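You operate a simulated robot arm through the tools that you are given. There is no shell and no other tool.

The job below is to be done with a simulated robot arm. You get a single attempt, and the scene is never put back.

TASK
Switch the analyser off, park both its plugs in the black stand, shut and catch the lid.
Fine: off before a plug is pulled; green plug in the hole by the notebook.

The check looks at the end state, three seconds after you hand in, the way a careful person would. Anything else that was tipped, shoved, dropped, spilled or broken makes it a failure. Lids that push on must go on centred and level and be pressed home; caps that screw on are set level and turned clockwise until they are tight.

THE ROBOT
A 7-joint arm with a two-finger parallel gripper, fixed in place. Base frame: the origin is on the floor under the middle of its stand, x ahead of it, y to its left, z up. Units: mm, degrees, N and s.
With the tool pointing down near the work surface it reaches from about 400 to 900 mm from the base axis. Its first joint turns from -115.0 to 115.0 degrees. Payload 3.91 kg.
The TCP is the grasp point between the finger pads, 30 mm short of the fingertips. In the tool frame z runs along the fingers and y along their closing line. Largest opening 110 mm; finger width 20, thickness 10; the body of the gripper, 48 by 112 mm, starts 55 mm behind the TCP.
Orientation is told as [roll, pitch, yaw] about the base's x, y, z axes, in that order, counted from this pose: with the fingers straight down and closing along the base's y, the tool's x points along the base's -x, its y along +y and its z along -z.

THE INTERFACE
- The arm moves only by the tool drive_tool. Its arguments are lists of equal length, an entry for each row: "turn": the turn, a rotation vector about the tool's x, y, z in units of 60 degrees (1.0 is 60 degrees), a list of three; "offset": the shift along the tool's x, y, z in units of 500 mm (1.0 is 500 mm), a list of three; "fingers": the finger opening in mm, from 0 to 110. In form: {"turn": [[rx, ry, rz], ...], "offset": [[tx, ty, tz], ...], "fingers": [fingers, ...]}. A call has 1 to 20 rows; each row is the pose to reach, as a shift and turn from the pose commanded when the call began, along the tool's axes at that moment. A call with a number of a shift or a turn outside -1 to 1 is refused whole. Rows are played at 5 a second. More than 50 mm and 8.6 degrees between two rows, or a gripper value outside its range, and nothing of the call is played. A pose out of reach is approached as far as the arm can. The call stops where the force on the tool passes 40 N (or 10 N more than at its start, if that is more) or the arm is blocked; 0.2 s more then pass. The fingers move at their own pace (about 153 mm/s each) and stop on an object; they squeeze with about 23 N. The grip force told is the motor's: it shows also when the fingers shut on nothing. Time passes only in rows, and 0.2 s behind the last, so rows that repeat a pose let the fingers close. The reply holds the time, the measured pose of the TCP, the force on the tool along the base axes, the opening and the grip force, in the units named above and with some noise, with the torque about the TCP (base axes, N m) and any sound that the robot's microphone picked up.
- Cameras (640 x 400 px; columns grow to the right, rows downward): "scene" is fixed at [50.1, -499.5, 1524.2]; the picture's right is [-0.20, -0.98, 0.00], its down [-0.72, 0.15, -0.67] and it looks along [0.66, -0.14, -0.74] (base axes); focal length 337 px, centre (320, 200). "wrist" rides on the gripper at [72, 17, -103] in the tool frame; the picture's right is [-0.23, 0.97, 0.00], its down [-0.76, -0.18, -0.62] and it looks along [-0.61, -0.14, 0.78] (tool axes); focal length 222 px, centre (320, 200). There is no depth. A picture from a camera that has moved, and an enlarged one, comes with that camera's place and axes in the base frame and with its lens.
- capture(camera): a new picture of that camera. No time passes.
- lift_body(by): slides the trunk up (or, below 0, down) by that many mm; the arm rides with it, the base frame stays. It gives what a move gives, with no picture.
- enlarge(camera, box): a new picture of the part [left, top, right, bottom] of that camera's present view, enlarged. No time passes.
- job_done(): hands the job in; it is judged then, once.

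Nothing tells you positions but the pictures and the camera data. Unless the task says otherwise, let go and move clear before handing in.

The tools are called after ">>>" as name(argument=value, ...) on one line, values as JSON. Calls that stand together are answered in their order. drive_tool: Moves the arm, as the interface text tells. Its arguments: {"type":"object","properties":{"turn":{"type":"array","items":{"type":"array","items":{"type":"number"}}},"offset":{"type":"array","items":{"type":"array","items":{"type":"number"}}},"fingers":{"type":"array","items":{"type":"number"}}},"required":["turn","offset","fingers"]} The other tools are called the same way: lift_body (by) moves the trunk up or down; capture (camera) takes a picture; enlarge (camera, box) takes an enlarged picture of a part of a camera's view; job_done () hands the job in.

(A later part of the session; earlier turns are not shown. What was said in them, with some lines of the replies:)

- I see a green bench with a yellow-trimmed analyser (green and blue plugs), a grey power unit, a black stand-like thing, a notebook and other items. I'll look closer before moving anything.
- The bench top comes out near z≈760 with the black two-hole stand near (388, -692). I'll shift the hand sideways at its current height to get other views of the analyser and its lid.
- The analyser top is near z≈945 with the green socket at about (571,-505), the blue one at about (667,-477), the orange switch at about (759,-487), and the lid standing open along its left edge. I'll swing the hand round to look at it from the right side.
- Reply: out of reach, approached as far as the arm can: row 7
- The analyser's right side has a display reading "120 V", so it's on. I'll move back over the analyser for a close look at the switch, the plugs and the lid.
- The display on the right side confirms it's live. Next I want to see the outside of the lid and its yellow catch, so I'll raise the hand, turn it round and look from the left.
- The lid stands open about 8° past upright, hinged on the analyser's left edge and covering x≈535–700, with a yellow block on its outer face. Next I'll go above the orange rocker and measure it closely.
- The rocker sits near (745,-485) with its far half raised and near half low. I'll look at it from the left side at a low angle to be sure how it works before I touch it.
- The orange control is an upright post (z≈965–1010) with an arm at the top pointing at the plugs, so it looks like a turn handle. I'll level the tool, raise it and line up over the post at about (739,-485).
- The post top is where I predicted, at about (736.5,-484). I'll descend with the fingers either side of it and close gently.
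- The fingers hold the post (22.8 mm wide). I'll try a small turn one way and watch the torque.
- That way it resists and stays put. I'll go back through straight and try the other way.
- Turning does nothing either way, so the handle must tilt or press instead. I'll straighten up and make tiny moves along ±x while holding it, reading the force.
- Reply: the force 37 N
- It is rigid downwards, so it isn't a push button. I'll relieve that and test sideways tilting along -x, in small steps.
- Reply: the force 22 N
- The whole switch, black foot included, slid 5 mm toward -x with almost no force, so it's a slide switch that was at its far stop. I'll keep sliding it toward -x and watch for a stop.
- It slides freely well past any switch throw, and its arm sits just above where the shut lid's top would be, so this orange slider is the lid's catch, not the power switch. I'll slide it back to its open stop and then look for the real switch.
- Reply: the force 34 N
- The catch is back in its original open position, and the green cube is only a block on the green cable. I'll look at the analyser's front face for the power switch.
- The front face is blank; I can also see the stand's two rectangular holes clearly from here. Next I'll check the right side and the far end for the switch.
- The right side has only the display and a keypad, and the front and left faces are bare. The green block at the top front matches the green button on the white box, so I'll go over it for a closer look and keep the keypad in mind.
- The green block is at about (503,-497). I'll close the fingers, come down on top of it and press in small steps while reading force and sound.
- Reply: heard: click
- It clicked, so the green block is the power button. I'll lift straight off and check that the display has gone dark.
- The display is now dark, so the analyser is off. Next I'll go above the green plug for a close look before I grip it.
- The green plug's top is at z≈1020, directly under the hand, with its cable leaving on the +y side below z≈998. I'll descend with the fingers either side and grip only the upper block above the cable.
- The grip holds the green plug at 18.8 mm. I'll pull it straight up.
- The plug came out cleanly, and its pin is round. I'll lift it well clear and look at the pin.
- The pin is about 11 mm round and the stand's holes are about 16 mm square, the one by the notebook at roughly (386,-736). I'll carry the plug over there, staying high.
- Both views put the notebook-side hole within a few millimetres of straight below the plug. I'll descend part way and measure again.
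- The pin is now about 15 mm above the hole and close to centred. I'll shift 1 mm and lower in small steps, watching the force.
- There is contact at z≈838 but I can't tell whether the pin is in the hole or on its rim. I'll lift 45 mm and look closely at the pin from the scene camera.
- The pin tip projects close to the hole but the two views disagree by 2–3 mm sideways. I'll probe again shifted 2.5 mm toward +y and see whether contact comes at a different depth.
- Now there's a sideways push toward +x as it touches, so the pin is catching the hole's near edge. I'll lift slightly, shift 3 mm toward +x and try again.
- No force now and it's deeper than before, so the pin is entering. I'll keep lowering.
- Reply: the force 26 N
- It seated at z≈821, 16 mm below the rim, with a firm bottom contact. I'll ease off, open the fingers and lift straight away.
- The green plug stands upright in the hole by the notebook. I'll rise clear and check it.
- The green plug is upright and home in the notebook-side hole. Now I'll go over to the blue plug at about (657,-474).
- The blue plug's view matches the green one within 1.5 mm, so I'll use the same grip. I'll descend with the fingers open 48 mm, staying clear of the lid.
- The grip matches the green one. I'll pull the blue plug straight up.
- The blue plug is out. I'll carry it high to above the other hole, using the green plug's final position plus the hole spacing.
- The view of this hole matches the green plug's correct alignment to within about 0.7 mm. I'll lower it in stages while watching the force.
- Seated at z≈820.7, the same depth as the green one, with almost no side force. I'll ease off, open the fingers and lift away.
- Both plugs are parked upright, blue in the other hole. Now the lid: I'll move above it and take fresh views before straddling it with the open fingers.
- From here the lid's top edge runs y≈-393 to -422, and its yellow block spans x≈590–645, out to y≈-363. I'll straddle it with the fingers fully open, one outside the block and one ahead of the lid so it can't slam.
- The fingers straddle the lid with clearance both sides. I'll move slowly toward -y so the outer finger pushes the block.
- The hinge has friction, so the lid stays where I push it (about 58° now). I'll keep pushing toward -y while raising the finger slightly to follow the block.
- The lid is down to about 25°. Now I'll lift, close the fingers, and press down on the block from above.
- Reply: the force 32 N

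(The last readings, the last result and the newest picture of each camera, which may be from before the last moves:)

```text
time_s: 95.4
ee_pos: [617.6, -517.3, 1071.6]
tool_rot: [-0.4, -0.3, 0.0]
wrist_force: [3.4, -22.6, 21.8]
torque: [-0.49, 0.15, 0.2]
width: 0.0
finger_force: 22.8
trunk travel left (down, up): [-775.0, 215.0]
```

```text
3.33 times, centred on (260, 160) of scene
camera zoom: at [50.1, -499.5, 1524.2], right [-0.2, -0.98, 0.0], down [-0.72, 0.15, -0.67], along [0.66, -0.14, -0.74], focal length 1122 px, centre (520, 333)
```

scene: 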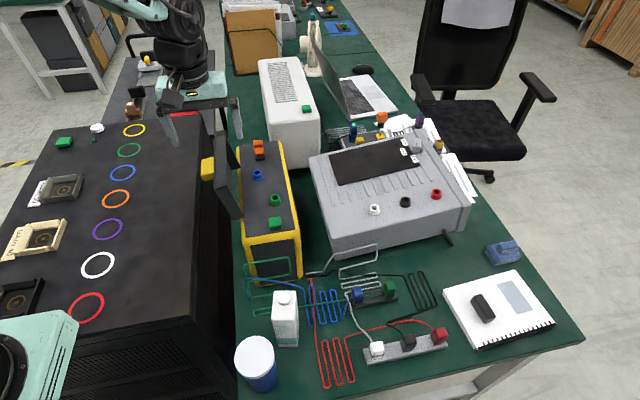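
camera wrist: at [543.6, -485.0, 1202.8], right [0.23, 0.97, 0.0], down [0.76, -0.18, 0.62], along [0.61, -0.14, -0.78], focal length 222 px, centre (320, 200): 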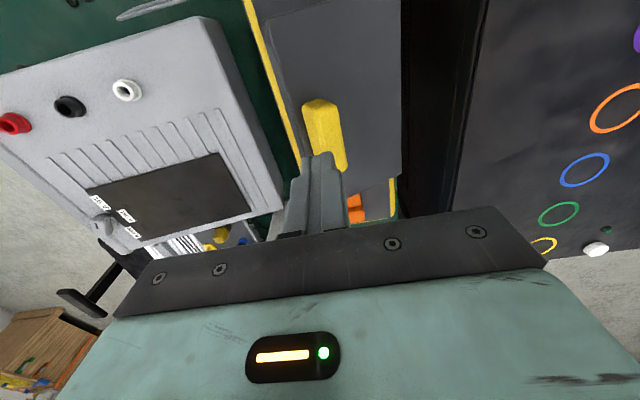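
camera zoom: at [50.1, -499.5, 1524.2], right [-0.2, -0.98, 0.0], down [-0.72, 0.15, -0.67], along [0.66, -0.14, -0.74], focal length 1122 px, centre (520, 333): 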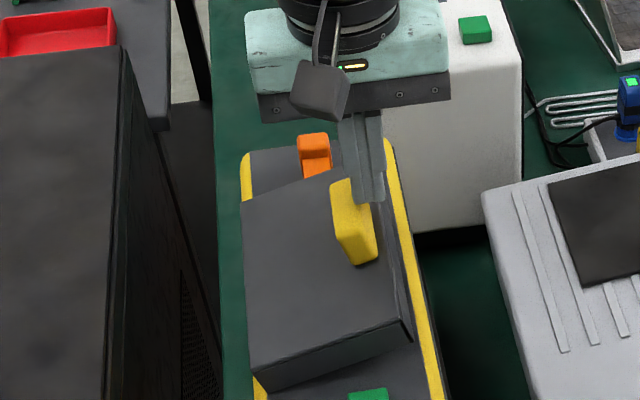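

The finger is catching the far edge of the block rather than its top. I'll lift, move back toward +y and press on the block's top.

>>> drive_tool(turn=[[0, 0, 0], [0, 0, 0], [0, 0, 0]], offset=[[0, 0, -0.03], [0, 0.02, -0.05], [0, 0.03, -0.05]], fingers=[0, 0, 0])

>>> capture(camera="wrist")

>>> enlarge(camera="wrist", box=[240, 60, 400, 200])

>>> enlarge(camera="scene", box=[200, 100, 320, 220])

```text
time_s: 96.2
ee_pos: [618.1, -496.8, 1093.8]
tool_rot: [0.1, 0.2, -0.1]
wrist_force: [0.2, 0.1, 0.1]
torque: [0.01, 0.03, 0.01]
width: 0.1
finger_force: 23.2
trunk travel left (down, up): [-775.0, 215.0]
```

```text
taken
camera wrist: at [544.5, -480.1, 1197.2], right [0.23, 0.97, 0.0], down [0.76, -0.18, 0.62], along [0.61, -0.14, -0.78], focal length 222 px, centre (320, 200)
```

wrist: 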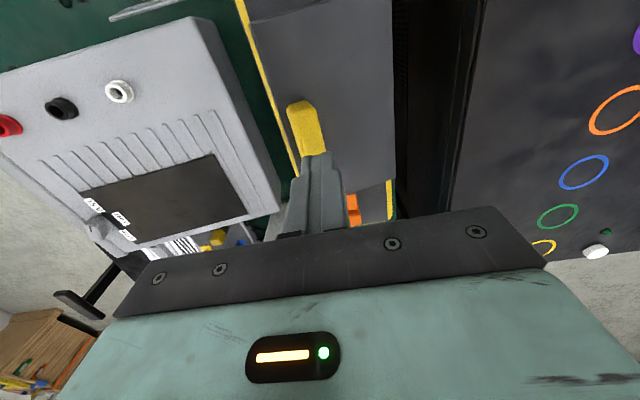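

```text
2.86 times, centred on (320, 130) of wrist
camera zoom: at [544.5, -480.1, 1197.2], right [0.23, 0.97, 0.0], down [0.76, -0.18, 0.62], along [0.61, -0.14, -0.78], focal length 635 px, centre (320, 400)
```

zoom: 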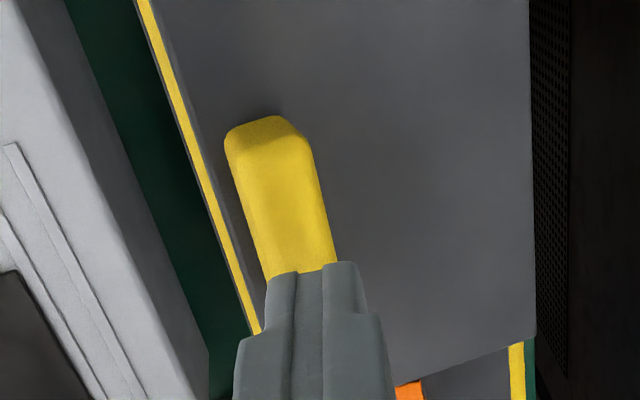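

```text
3.33 times, centred on (260, 160) of scene
camera zoom: at [50.1, -499.5, 1524.2], right [-0.2, -0.98, 0.0], down [-0.72, 0.15, -0.67], along [0.66, -0.14, -0.74], focal length 1122 px, centre (520, 333)
```

zoom: 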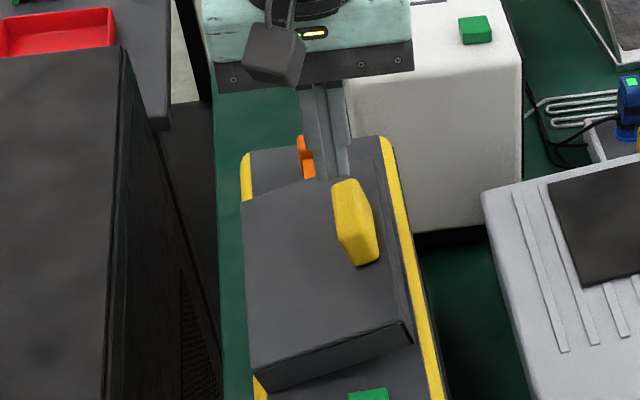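

>>> drive_tool(turn=[[0, 0, 0], [0, 0, 0], [0, 0, 0], [0, 0, 0], [0, 0, 0]], offset=[[0, -0.012, 0.02], [0, -0.014, 0.04], [0, -0.015, 0.056], [0, -0.016, 0.064], [0, -0.017, 0.072]], fingers=[0, 0, 0, 0, 0])

>>> enlarge(camera="scene", box=[200, 100, 320, 220])

```text
time_s: 97.4
ee_pos: [618.4, -507.9, 1058.0]
tool_rot: [0.0, 0.0, 0.1]
wrist_force: [-1.0, -0.6, 0.1]
torque: [0.02, 0.01, -0.01]
width: 0.0
finger_force: 23.1
trunk travel left (down, up): [-775.0, 215.0]
```

```text
3.33 times, centred on (260, 160) of scene
camera zoom: at [50.1, -499.5, 1524.2], right [-0.2, -0.98, 0.0], down [-0.72, 0.15, -0.67], along [0.66, -0.14, -0.74], focal length 1122 px, centre (520, 333)
```

zoom: 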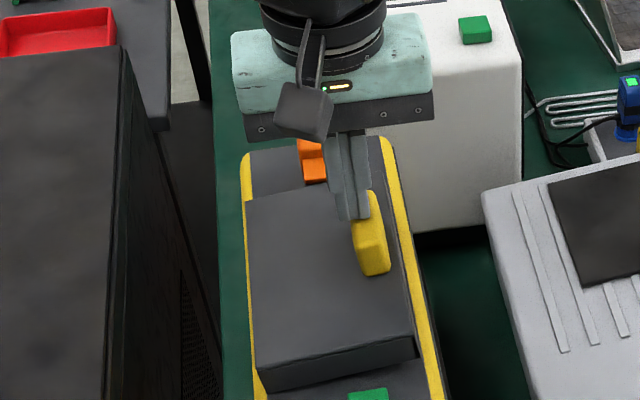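

It follows down easily. I'll continue pressing gently until it seats.

>>> drive_tool(turn=[[0, 0, 0], [0, 0, 0], [0, 0, 0], [0, 0, 0], [0, 0, 0]], offset=[[0, -0.003, 0.006], [0, -0.006, 0.012], [0, -0.009, 0.018], [0, -0.01, 0.022], [0, -0.01, 0.026]], fingers=[0, 0, 0, 0, 0])

>>> enlarge(camera="scene", box=[200, 100, 320, 220])

```text
time_s: 98.6
ee_pos: [618.5, -512.4, 1048.2]
tool_rot: [-0.3, -0.1, 0.1]
wrist_force: [2.1, -3.2, 15.8]
torque: [-0.1, 0.06, 0.1]
width: 0.0
finger_force: 22.7
trunk travel left (down, up): [-775.0, 215.0]
```

```text
3.33 times, centred on (260, 160) of scene
camera zoom: at [50.1, -499.5, 1524.2], right [-0.2, -0.98, 0.0], down [-0.72, 0.15, -0.67], along [0.66, -0.14, -0.74], focal length 1122 px, centre (520, 333)
```

zoom: 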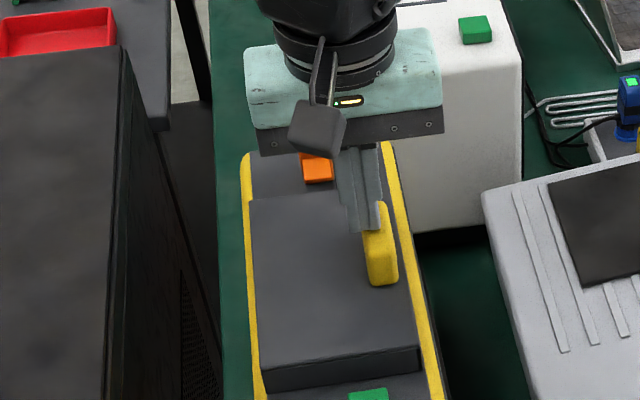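

>>> drive_tool(turn=[[0, 0, 0], [0, 0, 0]], offset=[[0, 0, 0.003], [0, 0, 0.003]], fingers=[0, 0])

>>> enlarge(camera="scene", box=[235, 145, 315, 225])

>>> enlarge(camera="scene", box=[240, 195, 300, 225])

```text
time_s: 99.2
ee_pos: [617.1, -512.9, 1046.5]
tool_rot: [-0.2, -0.1, 0.0]
wrist_force: [7.1, -6.5, 31.2]
torque: [-0.22, -0.07, 0.02]
width: 0.0
finger_force: 22.3
trunk travel left (down, up): [-775.0, 215.0]
```

```text
5.00 times, centred on (275, 185) of scene
camera zoom: at [50.1, -499.5, 1524.2], right [-0.2, -0.98, 0.0], down [-0.72, 0.15, -0.67], along [0.66, -0.14, -0.74], focal length 1684 px, centre (545, 275)
```

zoom: 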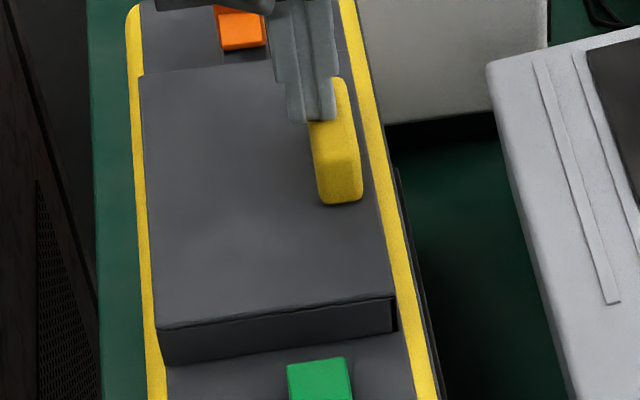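

```text
10.67 times, centred on (270, 210) of scene
camera zoom: at [50.1, -499.5, 1524.2], right [-0.2, -0.98, 0.0], down [-0.72, 0.15, -0.67], along [0.66, -0.14, -0.74], focal length 3592 px, centre (853, 93)
```

zoom: 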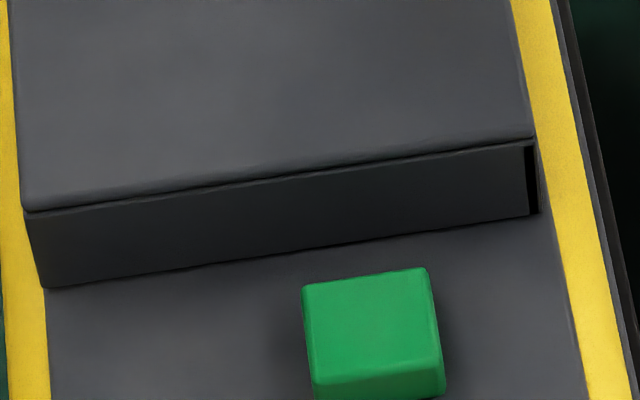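

The lid is shut flush and level all round. I'll lift off and go back to the orange catch to slide it over the lid.

>>> drive_tool(turn=[[0, 0, 0], [0, 0, 0], [0, 0, 0], [0, 0, 0], [0, 0, 0], [0, 0, 0]], offset=[[0, 0, -0.04], [0, 0, -0.12], [-0.06, 0.014, -0.14], [-0.13, 0.028, -0.14], [-0.19, 0.045, -0.14], [-0.232, 0.057, -0.14]], fingers=[0, 0, 50, 50, 50, 50])

>>> capture(camera="wrist")

>>> enlarge(camera="wrist", box=[240, 40, 400, 200])

>>> enlarge(camera="scene", box=[225, 125, 305, 225])

```text
time_s: 100.6
ee_pos: [734.1, -479.5, 1113.8]
tool_rot: [0.0, -0.1, 0.0]
wrist_force: [-0.7, -0.3, 0.0]
torque: [-0.01, -0.02, 0.01]
width: 50.3
finger_force: 0.0
trunk travel left (down, up): [-775.0, 215.0]
```

```text
taken
camera wrist: at [660.2, -462.9, 1217.9], right [0.23, 0.97, 0.0], down [0.76, -0.18, 0.62], along [0.61, -0.14, -0.78], focal length 222 px, centre (320, 200)
```

wrist: 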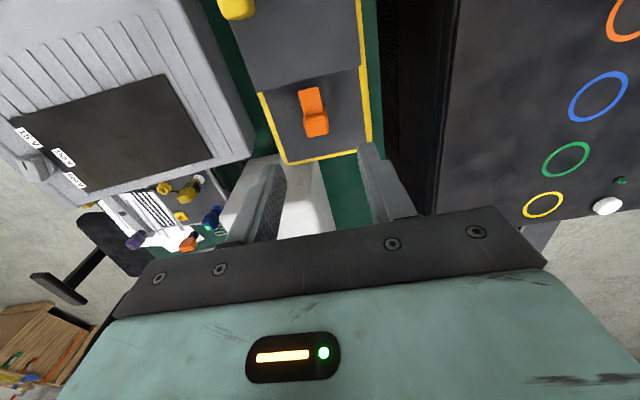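

```text
2.50 times, centred on (320, 120) of wrist
camera zoom: at [660.2, -462.9, 1217.9], right [0.23, 0.97, 0.0], down [0.76, -0.18, 0.62], along [0.61, -0.14, -0.78], focal length 555 px, centre (320, 400)
```

zoom: 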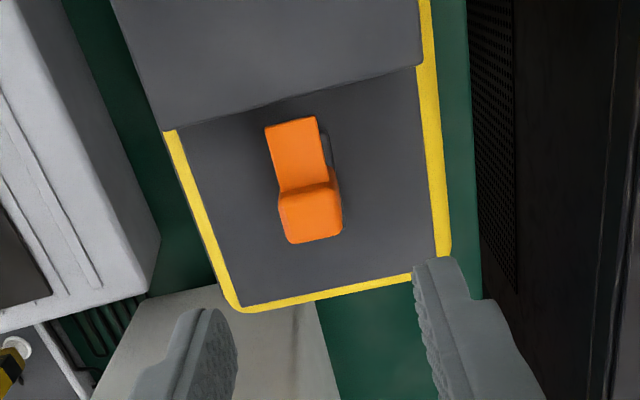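

```text
4.00 times, centred on (265, 175) of scene
camera zoom: at [50.1, -499.5, 1524.2], right [-0.2, -0.98, 0.0], down [-0.72, 0.15, -0.67], along [0.66, -0.14, -0.74], focal length 1347 px, centre (540, 300)
```

zoom: 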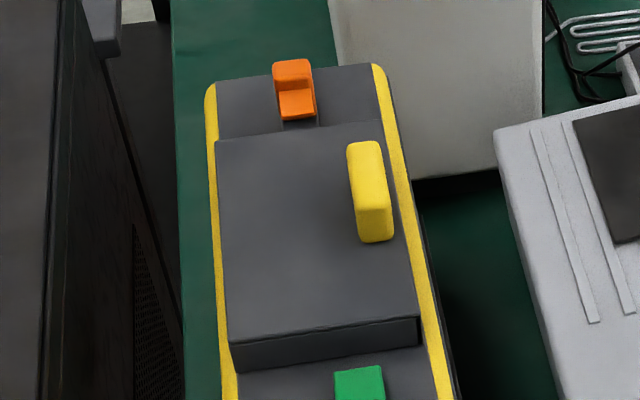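

>>> drive_tool(turn=[[0, 0, 0], [0, 0, 0], [0, 0, 0], [0, 0, 0]], offset=[[-0.002, -0.007, 0.06], [-0.002, -0.007, 0.12], [-0.002, -0.007, 0.18], [-0.002, -0.007, 0.212]], fingers=[50, 50, 50, 50])

>>> enlarge(camera="wrist", box=[240, 100, 400, 220])

```text
time_s: 101.6
ee_pos: [733.7, -484.4, 1007.5]
tool_rot: [0.1, -0.1, 0.1]
wrist_force: [0.1, -0.4, 0.1]
torque: [-0.03, -0.03, -0.01]
width: 49.9
finger_force: 0.1
trunk travel left (down, up): [-775.0, 215.0]
```

```text
3.33 times, centred on (320, 160) of wrist
camera zoom: at [660.4, -468.2, 1110.7], right [0.23, 0.97, 0.0], down [0.76, -0.18, 0.62], along [0.61, -0.14, -0.78], focal length 740 px, centre (320, 333)
```

zoom: 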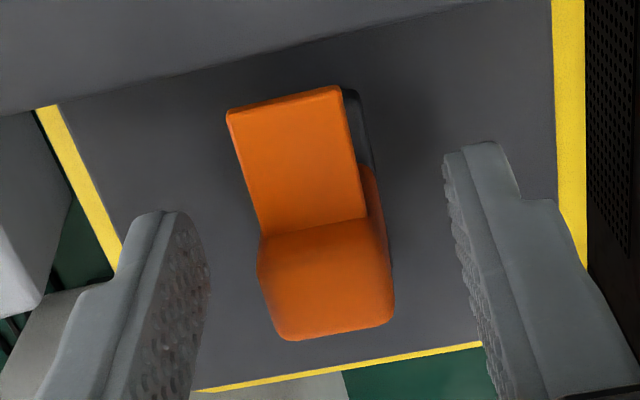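

>>> drive_tool(turn=[[0, 0, 0], [0, 0, 0], [0, 0, 0], [0, 0, 0]], offset=[[0, 0, 0], [0, 0.001, 0], [0, 0.001, 0], [0, 0.001, 0]], fingers=[35, 25, 15, 15])

>>> drive_tool(turn=[[0, 0, 0], [0, 0, 0], [0, 0, 0], [0, 0, 0]], offset=[[0.005, 0, 0], [0.01, 0, 0], [0.015, 0, 0], [0.02, 0, 0]], fingers=[15, 15, 15, 15])

>>> enlarge(camera="wrist", box=[240, 80, 400, 220])

>>> enlarge(camera="scene", box=[240, 130, 290, 170])

```text
time_s: 102.6
ee_pos: [734.8, -485.6, 1009.0]
tool_rot: [0.0, 0.0, 0.0]
wrist_force: [-1.2, 0.1, -0.1]
torque: [0.04, 0.01, 0.02]
width: 23.0
finger_force: 44.2
trunk travel left (down, up): [-775.0, 215.0]
```

```text
time_s: 103.6
ee_pos: [726.1, -485.3, 1008.0]
tool_rot: [0.1, 0.0, 0.1]
wrist_force: [-0.4, 2.0, 2.9]
torque: [0.1, 0.05, -0.01]
width: 23.0
finger_force: 44.9
trunk travel left (down, up): [-775.0, 215.0]
```

```text
2.86 times, centred on (320, 150) of wrist
camera zoom: at [651.9, -468.3, 1111.2], right [0.23, 0.97, 0.0], down [0.76, -0.18, 0.62], along [0.61, -0.14, -0.78], focal length 635 px, centre (320, 343)
```

zoom: 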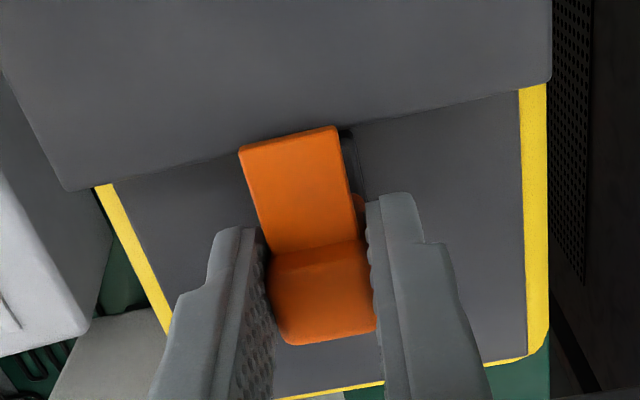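

```text
10.00 times, centred on (265, 150) of scene
camera zoom: at [50.1, -499.5, 1524.2], right [-0.2, -0.98, 0.0], down [-0.72, 0.15, -0.67], along [0.66, -0.14, -0.74], focal length 3367 px, centre (870, 700)
```

zoom: 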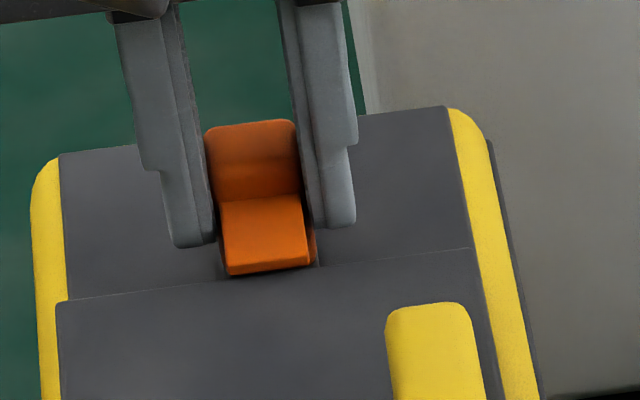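

It's sliding and the arm is just reaching over the lid's edge. I'll continue toward -x until it stops.

>>> drive_tool(turn=[[0, 0, 0], [0, 0, 0], [0, 0, 0], [0, 0, 0]], offset=[[0.004, 0, 0], [0.008, 0, 0], [0.012, 0, 0], [0.016, 0, 0]], fingers=[15, 15, 15, 15])

>>> drive_tool(turn=[[0, 0, 0], [0, 0, 0], [0, 0, 0]], offset=[[0.004, 0, 0], [0.008, 0, 0], [0.01, 0, 0]], fingers=[15, 15, 15])

>>> enlarge(camera="wrist", box=[240, 80, 400, 220])

>>> enlarge(camera="scene", box=[240, 130, 290, 170])

```text
time_s: 104.6
ee_pos: [717.1, -485.0, 1007.0]
tool_rot: [0.0, 0.1, 0.0]
wrist_force: [0.7, 4.8, -1.2]
torque: [0.09, -0.83, -0.01]
width: 22.6
finger_force: 45.6
trunk travel left (down, up): [-775.0, 215.0]
```

```text
time_s: 105.4
ee_pos: [717.1, -484.5, 1008.4]
tool_rot: [0.0, -0.3, 0.1]
wrist_force: [29.8, -1.9, -14.1]
torque: [-0.02, -0.8, 0.02]
width: 22.7
finger_force: 44.4
trunk travel left (down, up): [-775.0, 215.0]
```

```text
2.86 times, centred on (320, 150) of wrist
camera zoom: at [642.1, -468.3, 1111.0], right [0.23, 0.97, 0.0], down [0.76, -0.18, 0.63], along [0.61, -0.14, -0.78], focal length 635 px, centre (320, 343)
```

zoom: 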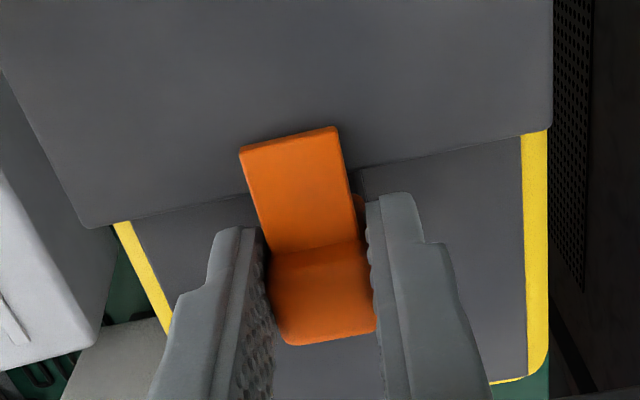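

```text
10.00 times, centred on (265, 150) of scene
camera zoom: at [50.1, -499.5, 1524.2], right [-0.2, -0.98, 0.0], down [-0.72, 0.15, -0.67], along [0.66, -0.14, -0.74], focal length 3367 px, centre (870, 700)
```

zoom: 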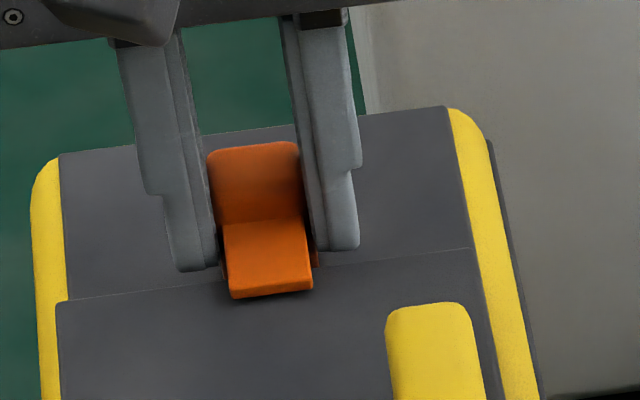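

It has reached its stop (30 N push-back) with the arm well over the lid. I'll relax the push, open the fingers and rise clear.

>>> drive_tool(turn=[[0, 0, 0], [0, 0, 0], [0, 0, 0], [0, 0, 0], [0, 0, 0]], offset=[[-0.007, 0, 0], [-0.008, 0, 0], [-0.008, 0, 0], [-0.008, 0, 0], [-0.008, 0, 0]], fingers=[15, 15, 35, 55, 55])

>>> drive_tool(turn=[[0, 0, 0], [0, 0, 0], [0, 0, 0], [0, 0, 0]], offset=[[0, 0, -0.05], [0, 0, -0.13], [0, 0, -0.22], [0, 0, -0.3]], fingers=[55, 55, 80, 110])

>>> capture(camera="scene")

>>> enlarge(camera="scene", box=[235, 130, 305, 180])

>>> enlarge(camera="wrist", box=[220, 0, 420, 150])

```text
time_s: 106.6
ee_pos: [716.5, -484.9, 1009.3]
tool_rot: [0.0, 0.1, 0.0]
wrist_force: [0.7, -0.7, 0.1]
torque: [0.02, 0.01, -0.01]
width: 54.9
finger_force: 0.1
trunk travel left (down, up): [-775.0, 215.0]
```

```text
time_s: 107.6
ee_pos: [715.8, -485.8, 1158.7]
tool_rot: [0.0, 0.2, -0.1]
wrist_force: [0.4, -0.4, -0.6]
torque: [0.0, 0.04, 0.01]
width: 109.9
finger_force: 0.1
trunk travel left (down, up): [-775.0, 215.0]
```

```text
taken
```

scene: 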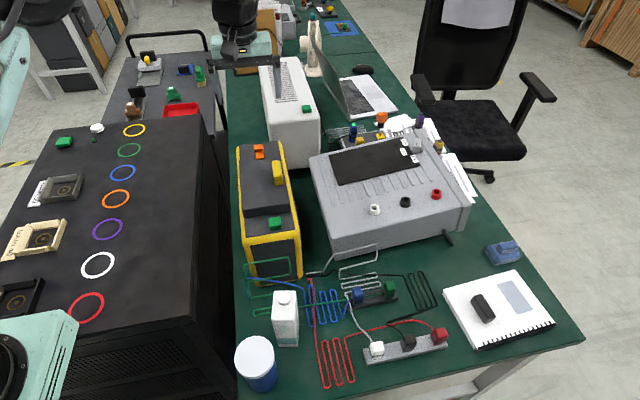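

```text
8.00 times, centred on (270, 155) of scene
camera zoom: at [50.1, -499.5, 1524.2], right [-0.2, -0.98, 0.0], down [-0.72, 0.15, -0.67], along [0.66, -0.14, -0.74], focal length 2694 px, centre (720, 560)
```

zoom: 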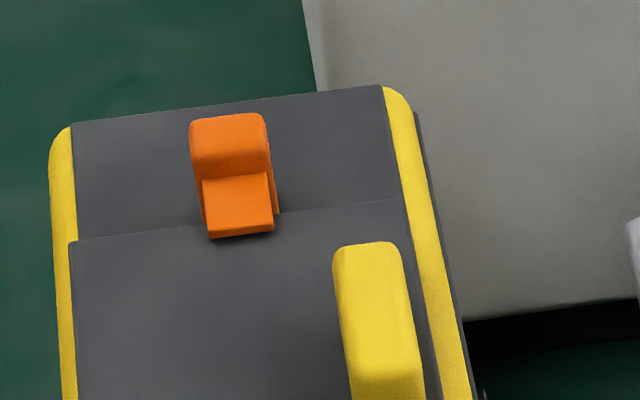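

```text
2.67 times, centred on (320, 75) of wrist
camera zoom: at [642.7, -468.8, 1263.1], right [0.23, 0.97, 0.0], down [0.76, -0.18, 0.62], along [0.61, -0.14, -0.78], focal length 592 px, centre (320, 533)
```

zoom: 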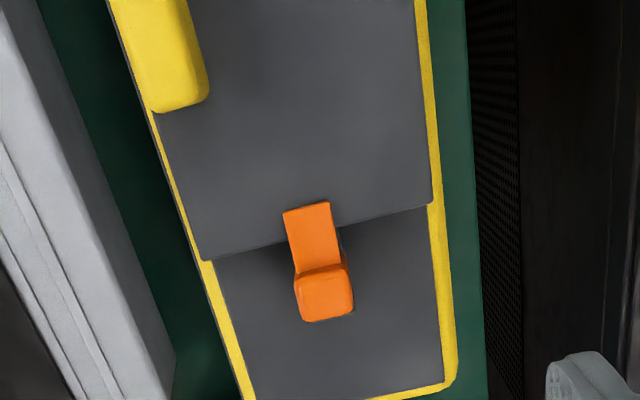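

The catch arm now sits over the lid's edge and has stayed there. I'll do a final check of the plugs, the stand and the rest of the bench, and back the arm away.

>>> enlarge(camera="scene", box=[335, 275, 410, 320])

>>> enlarge(camera="scene", box=[230, 130, 330, 280])

>>> drive_tool(turn=[[0, 0, -0.1428], [0, 0, -0.2856], [0, 0, -0.4284], [0, 0, -0.5712], [0, 0, -0.714], [0, 0, -0.8568], [0, 0, -1.0]], offset=[[0.033, -0.042, 0], [0.066, -0.084, 0], [0.099, -0.126, 0.01], [0.132, -0.168, 0.02], [0.165, -0.21, 0.03], [0.198, -0.252, 0.05], [0.23, -0.3, 0.06]], fingers=[110, 110, 110, 110, 110, 110, 110])

>>> capture(camera="wrist")

>>> enlarge(camera="wrist", box=[220, 60, 460, 210])

```text
8.53 times, centred on (372, 298) of scene
camera zoom: at [50.1, -499.5, 1524.2], right [-0.2, -0.98, 0.0], down [-0.72, 0.15, -0.67], along [0.66, -0.14, -0.74], focal length 2873 px, centre (-128, -632)
```

zoom: 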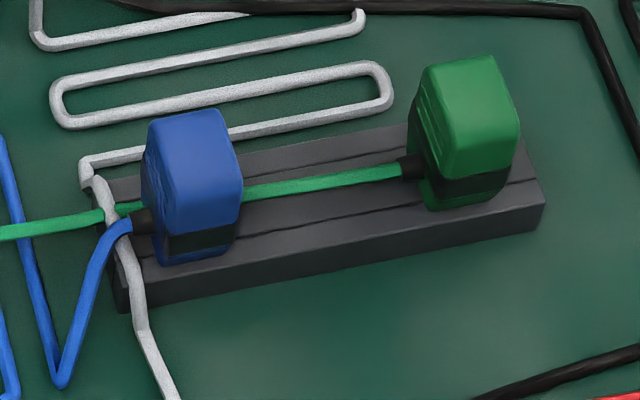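

```text
2.67 times, centred on (280, 205) of scene
camera zoom: at [50.1, -499.5, 1524.2], right [-0.2, -0.98, 0.0], down [-0.72, 0.15, -0.67], along [0.66, -0.14, -0.74], focal length 898 px, centre (427, 187)
```

zoom: 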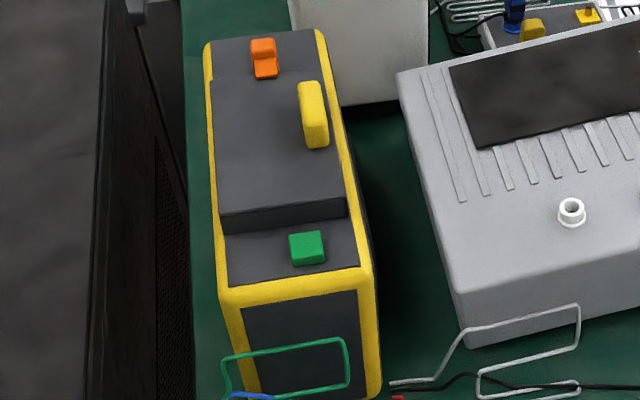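

```text
time_s: 109.2
ee_pos: [600.7, -635.6, 1129.5]
tool_rot: [0.0, 0.0, 60.2]
wrist_force: [-0.4, 0.6, 0.4]
torque: [-0.04, 0.03, -0.02]
width: 110.0
finger_force: 0.1
trunk travel left (down, up): [-775.0, 215.0]
```

```text
taken
camera wrist: at [549.6, -689.6, 1233.1], right [-0.73, 0.68, 0.0], down [0.53, 0.57, 0.62], along [0.42, 0.46, -0.78], focal length 222 px, centre (320, 200)
```

wrist: 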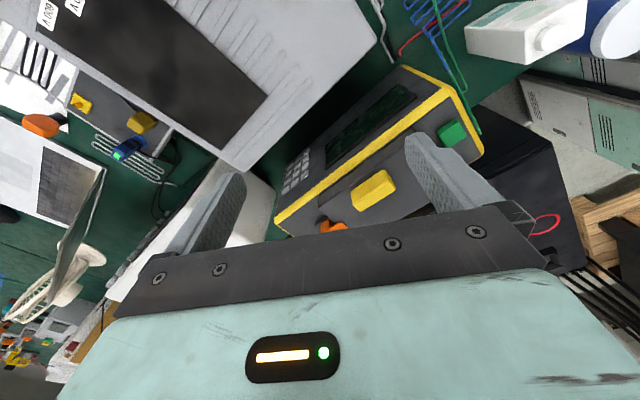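

```text
2.67 times, centred on (340, 135) of wrist
camera zoom: at [549.6, -689.6, 1233.1], right [-0.73, 0.68, 0.0], down [0.53, 0.57, 0.62], along [0.42, 0.46, -0.78], focal length 592 px, centre (267, 373)
```

zoom: 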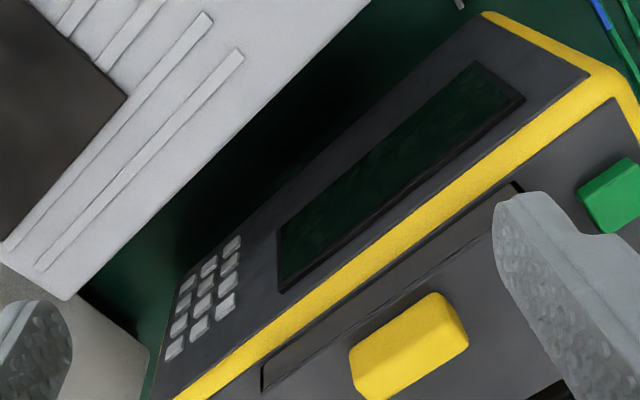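

>>> enlarge(camera="scene", box=[345, 282, 375, 312])

>>> enlarge(camera="scene", box=[376, 276, 406, 306])

>>> capture(camera="scene")

```text
13.33 times, centred on (360, 297) of scene
camera zoom: at [50.1, -499.5, 1524.2], right [-0.2, -0.98, 0.0], down [-0.72, 0.15, -0.67], along [0.66, -0.14, -0.74], focal length 4489 px, centre (-213, -1093)
```

zoom: 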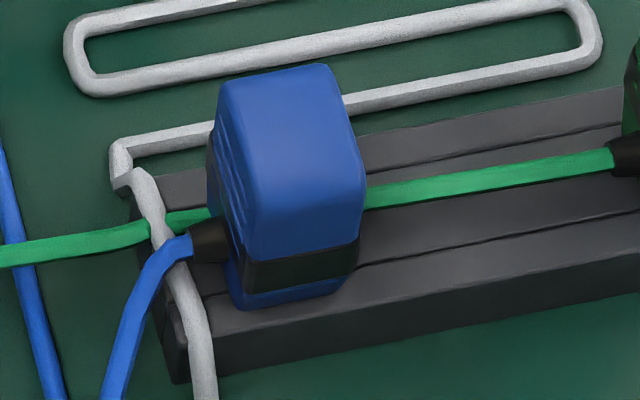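

```text
13.33 times, centred on (391, 291) of scene
camera zoom: at [50.1, -499.5, 1524.2], right [-0.2, -0.98, 0.0], down [-0.72, 0.15, -0.67], along [0.66, -0.14, -0.74], focal length 4489 px, centre (-627, -1013)
```

zoom: 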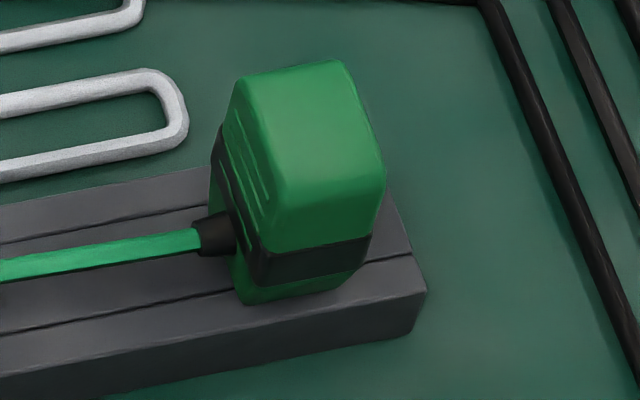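

```text
taken
```

scene: 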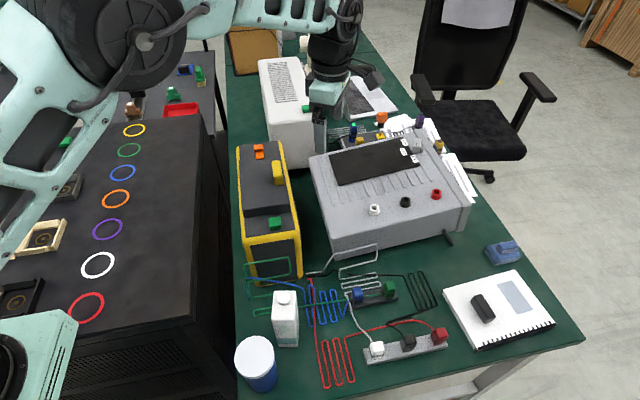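

The display is dark, both plugs sit flush and upright (green in the hole by the notebook), and the lid is shut with the catch over its edge. Nothing else looks disturbed and the arm is clear, so I'm handing in.

>>> job_done()

```text
The job is handed in.
```

The analyser is switched off, both plugs are parked in the black stand, and the lid is shut and caught. I've handed the job in and don't have a verdict yet.

- **Power:** I pressed the green button on the front of the analyser's top. It clicked and the "120 V" display went dark before I pulled either plug.
- **Plugs:** The green one is in the hole by the notebook and the blue one is in the other. Both stand upright and sit flush on the stand.
- **Lid:** It is closed flush and level. The orange catch is slid to its stop, with its arm over the lid's edge.

- **Catch handled early:** I first took the orange catch for the power switch. I tried twisting it, pressed it with up to about 36 N, and slid it about 20 mm before putting it back. Nothing looked damaged.
- **Green plug, first tries:** It touched the rim of its hole twice before going in. The stand did not visibly move.

Nothing else on the bench looked disturbed in the last pictures, and the arm is clear of everything.
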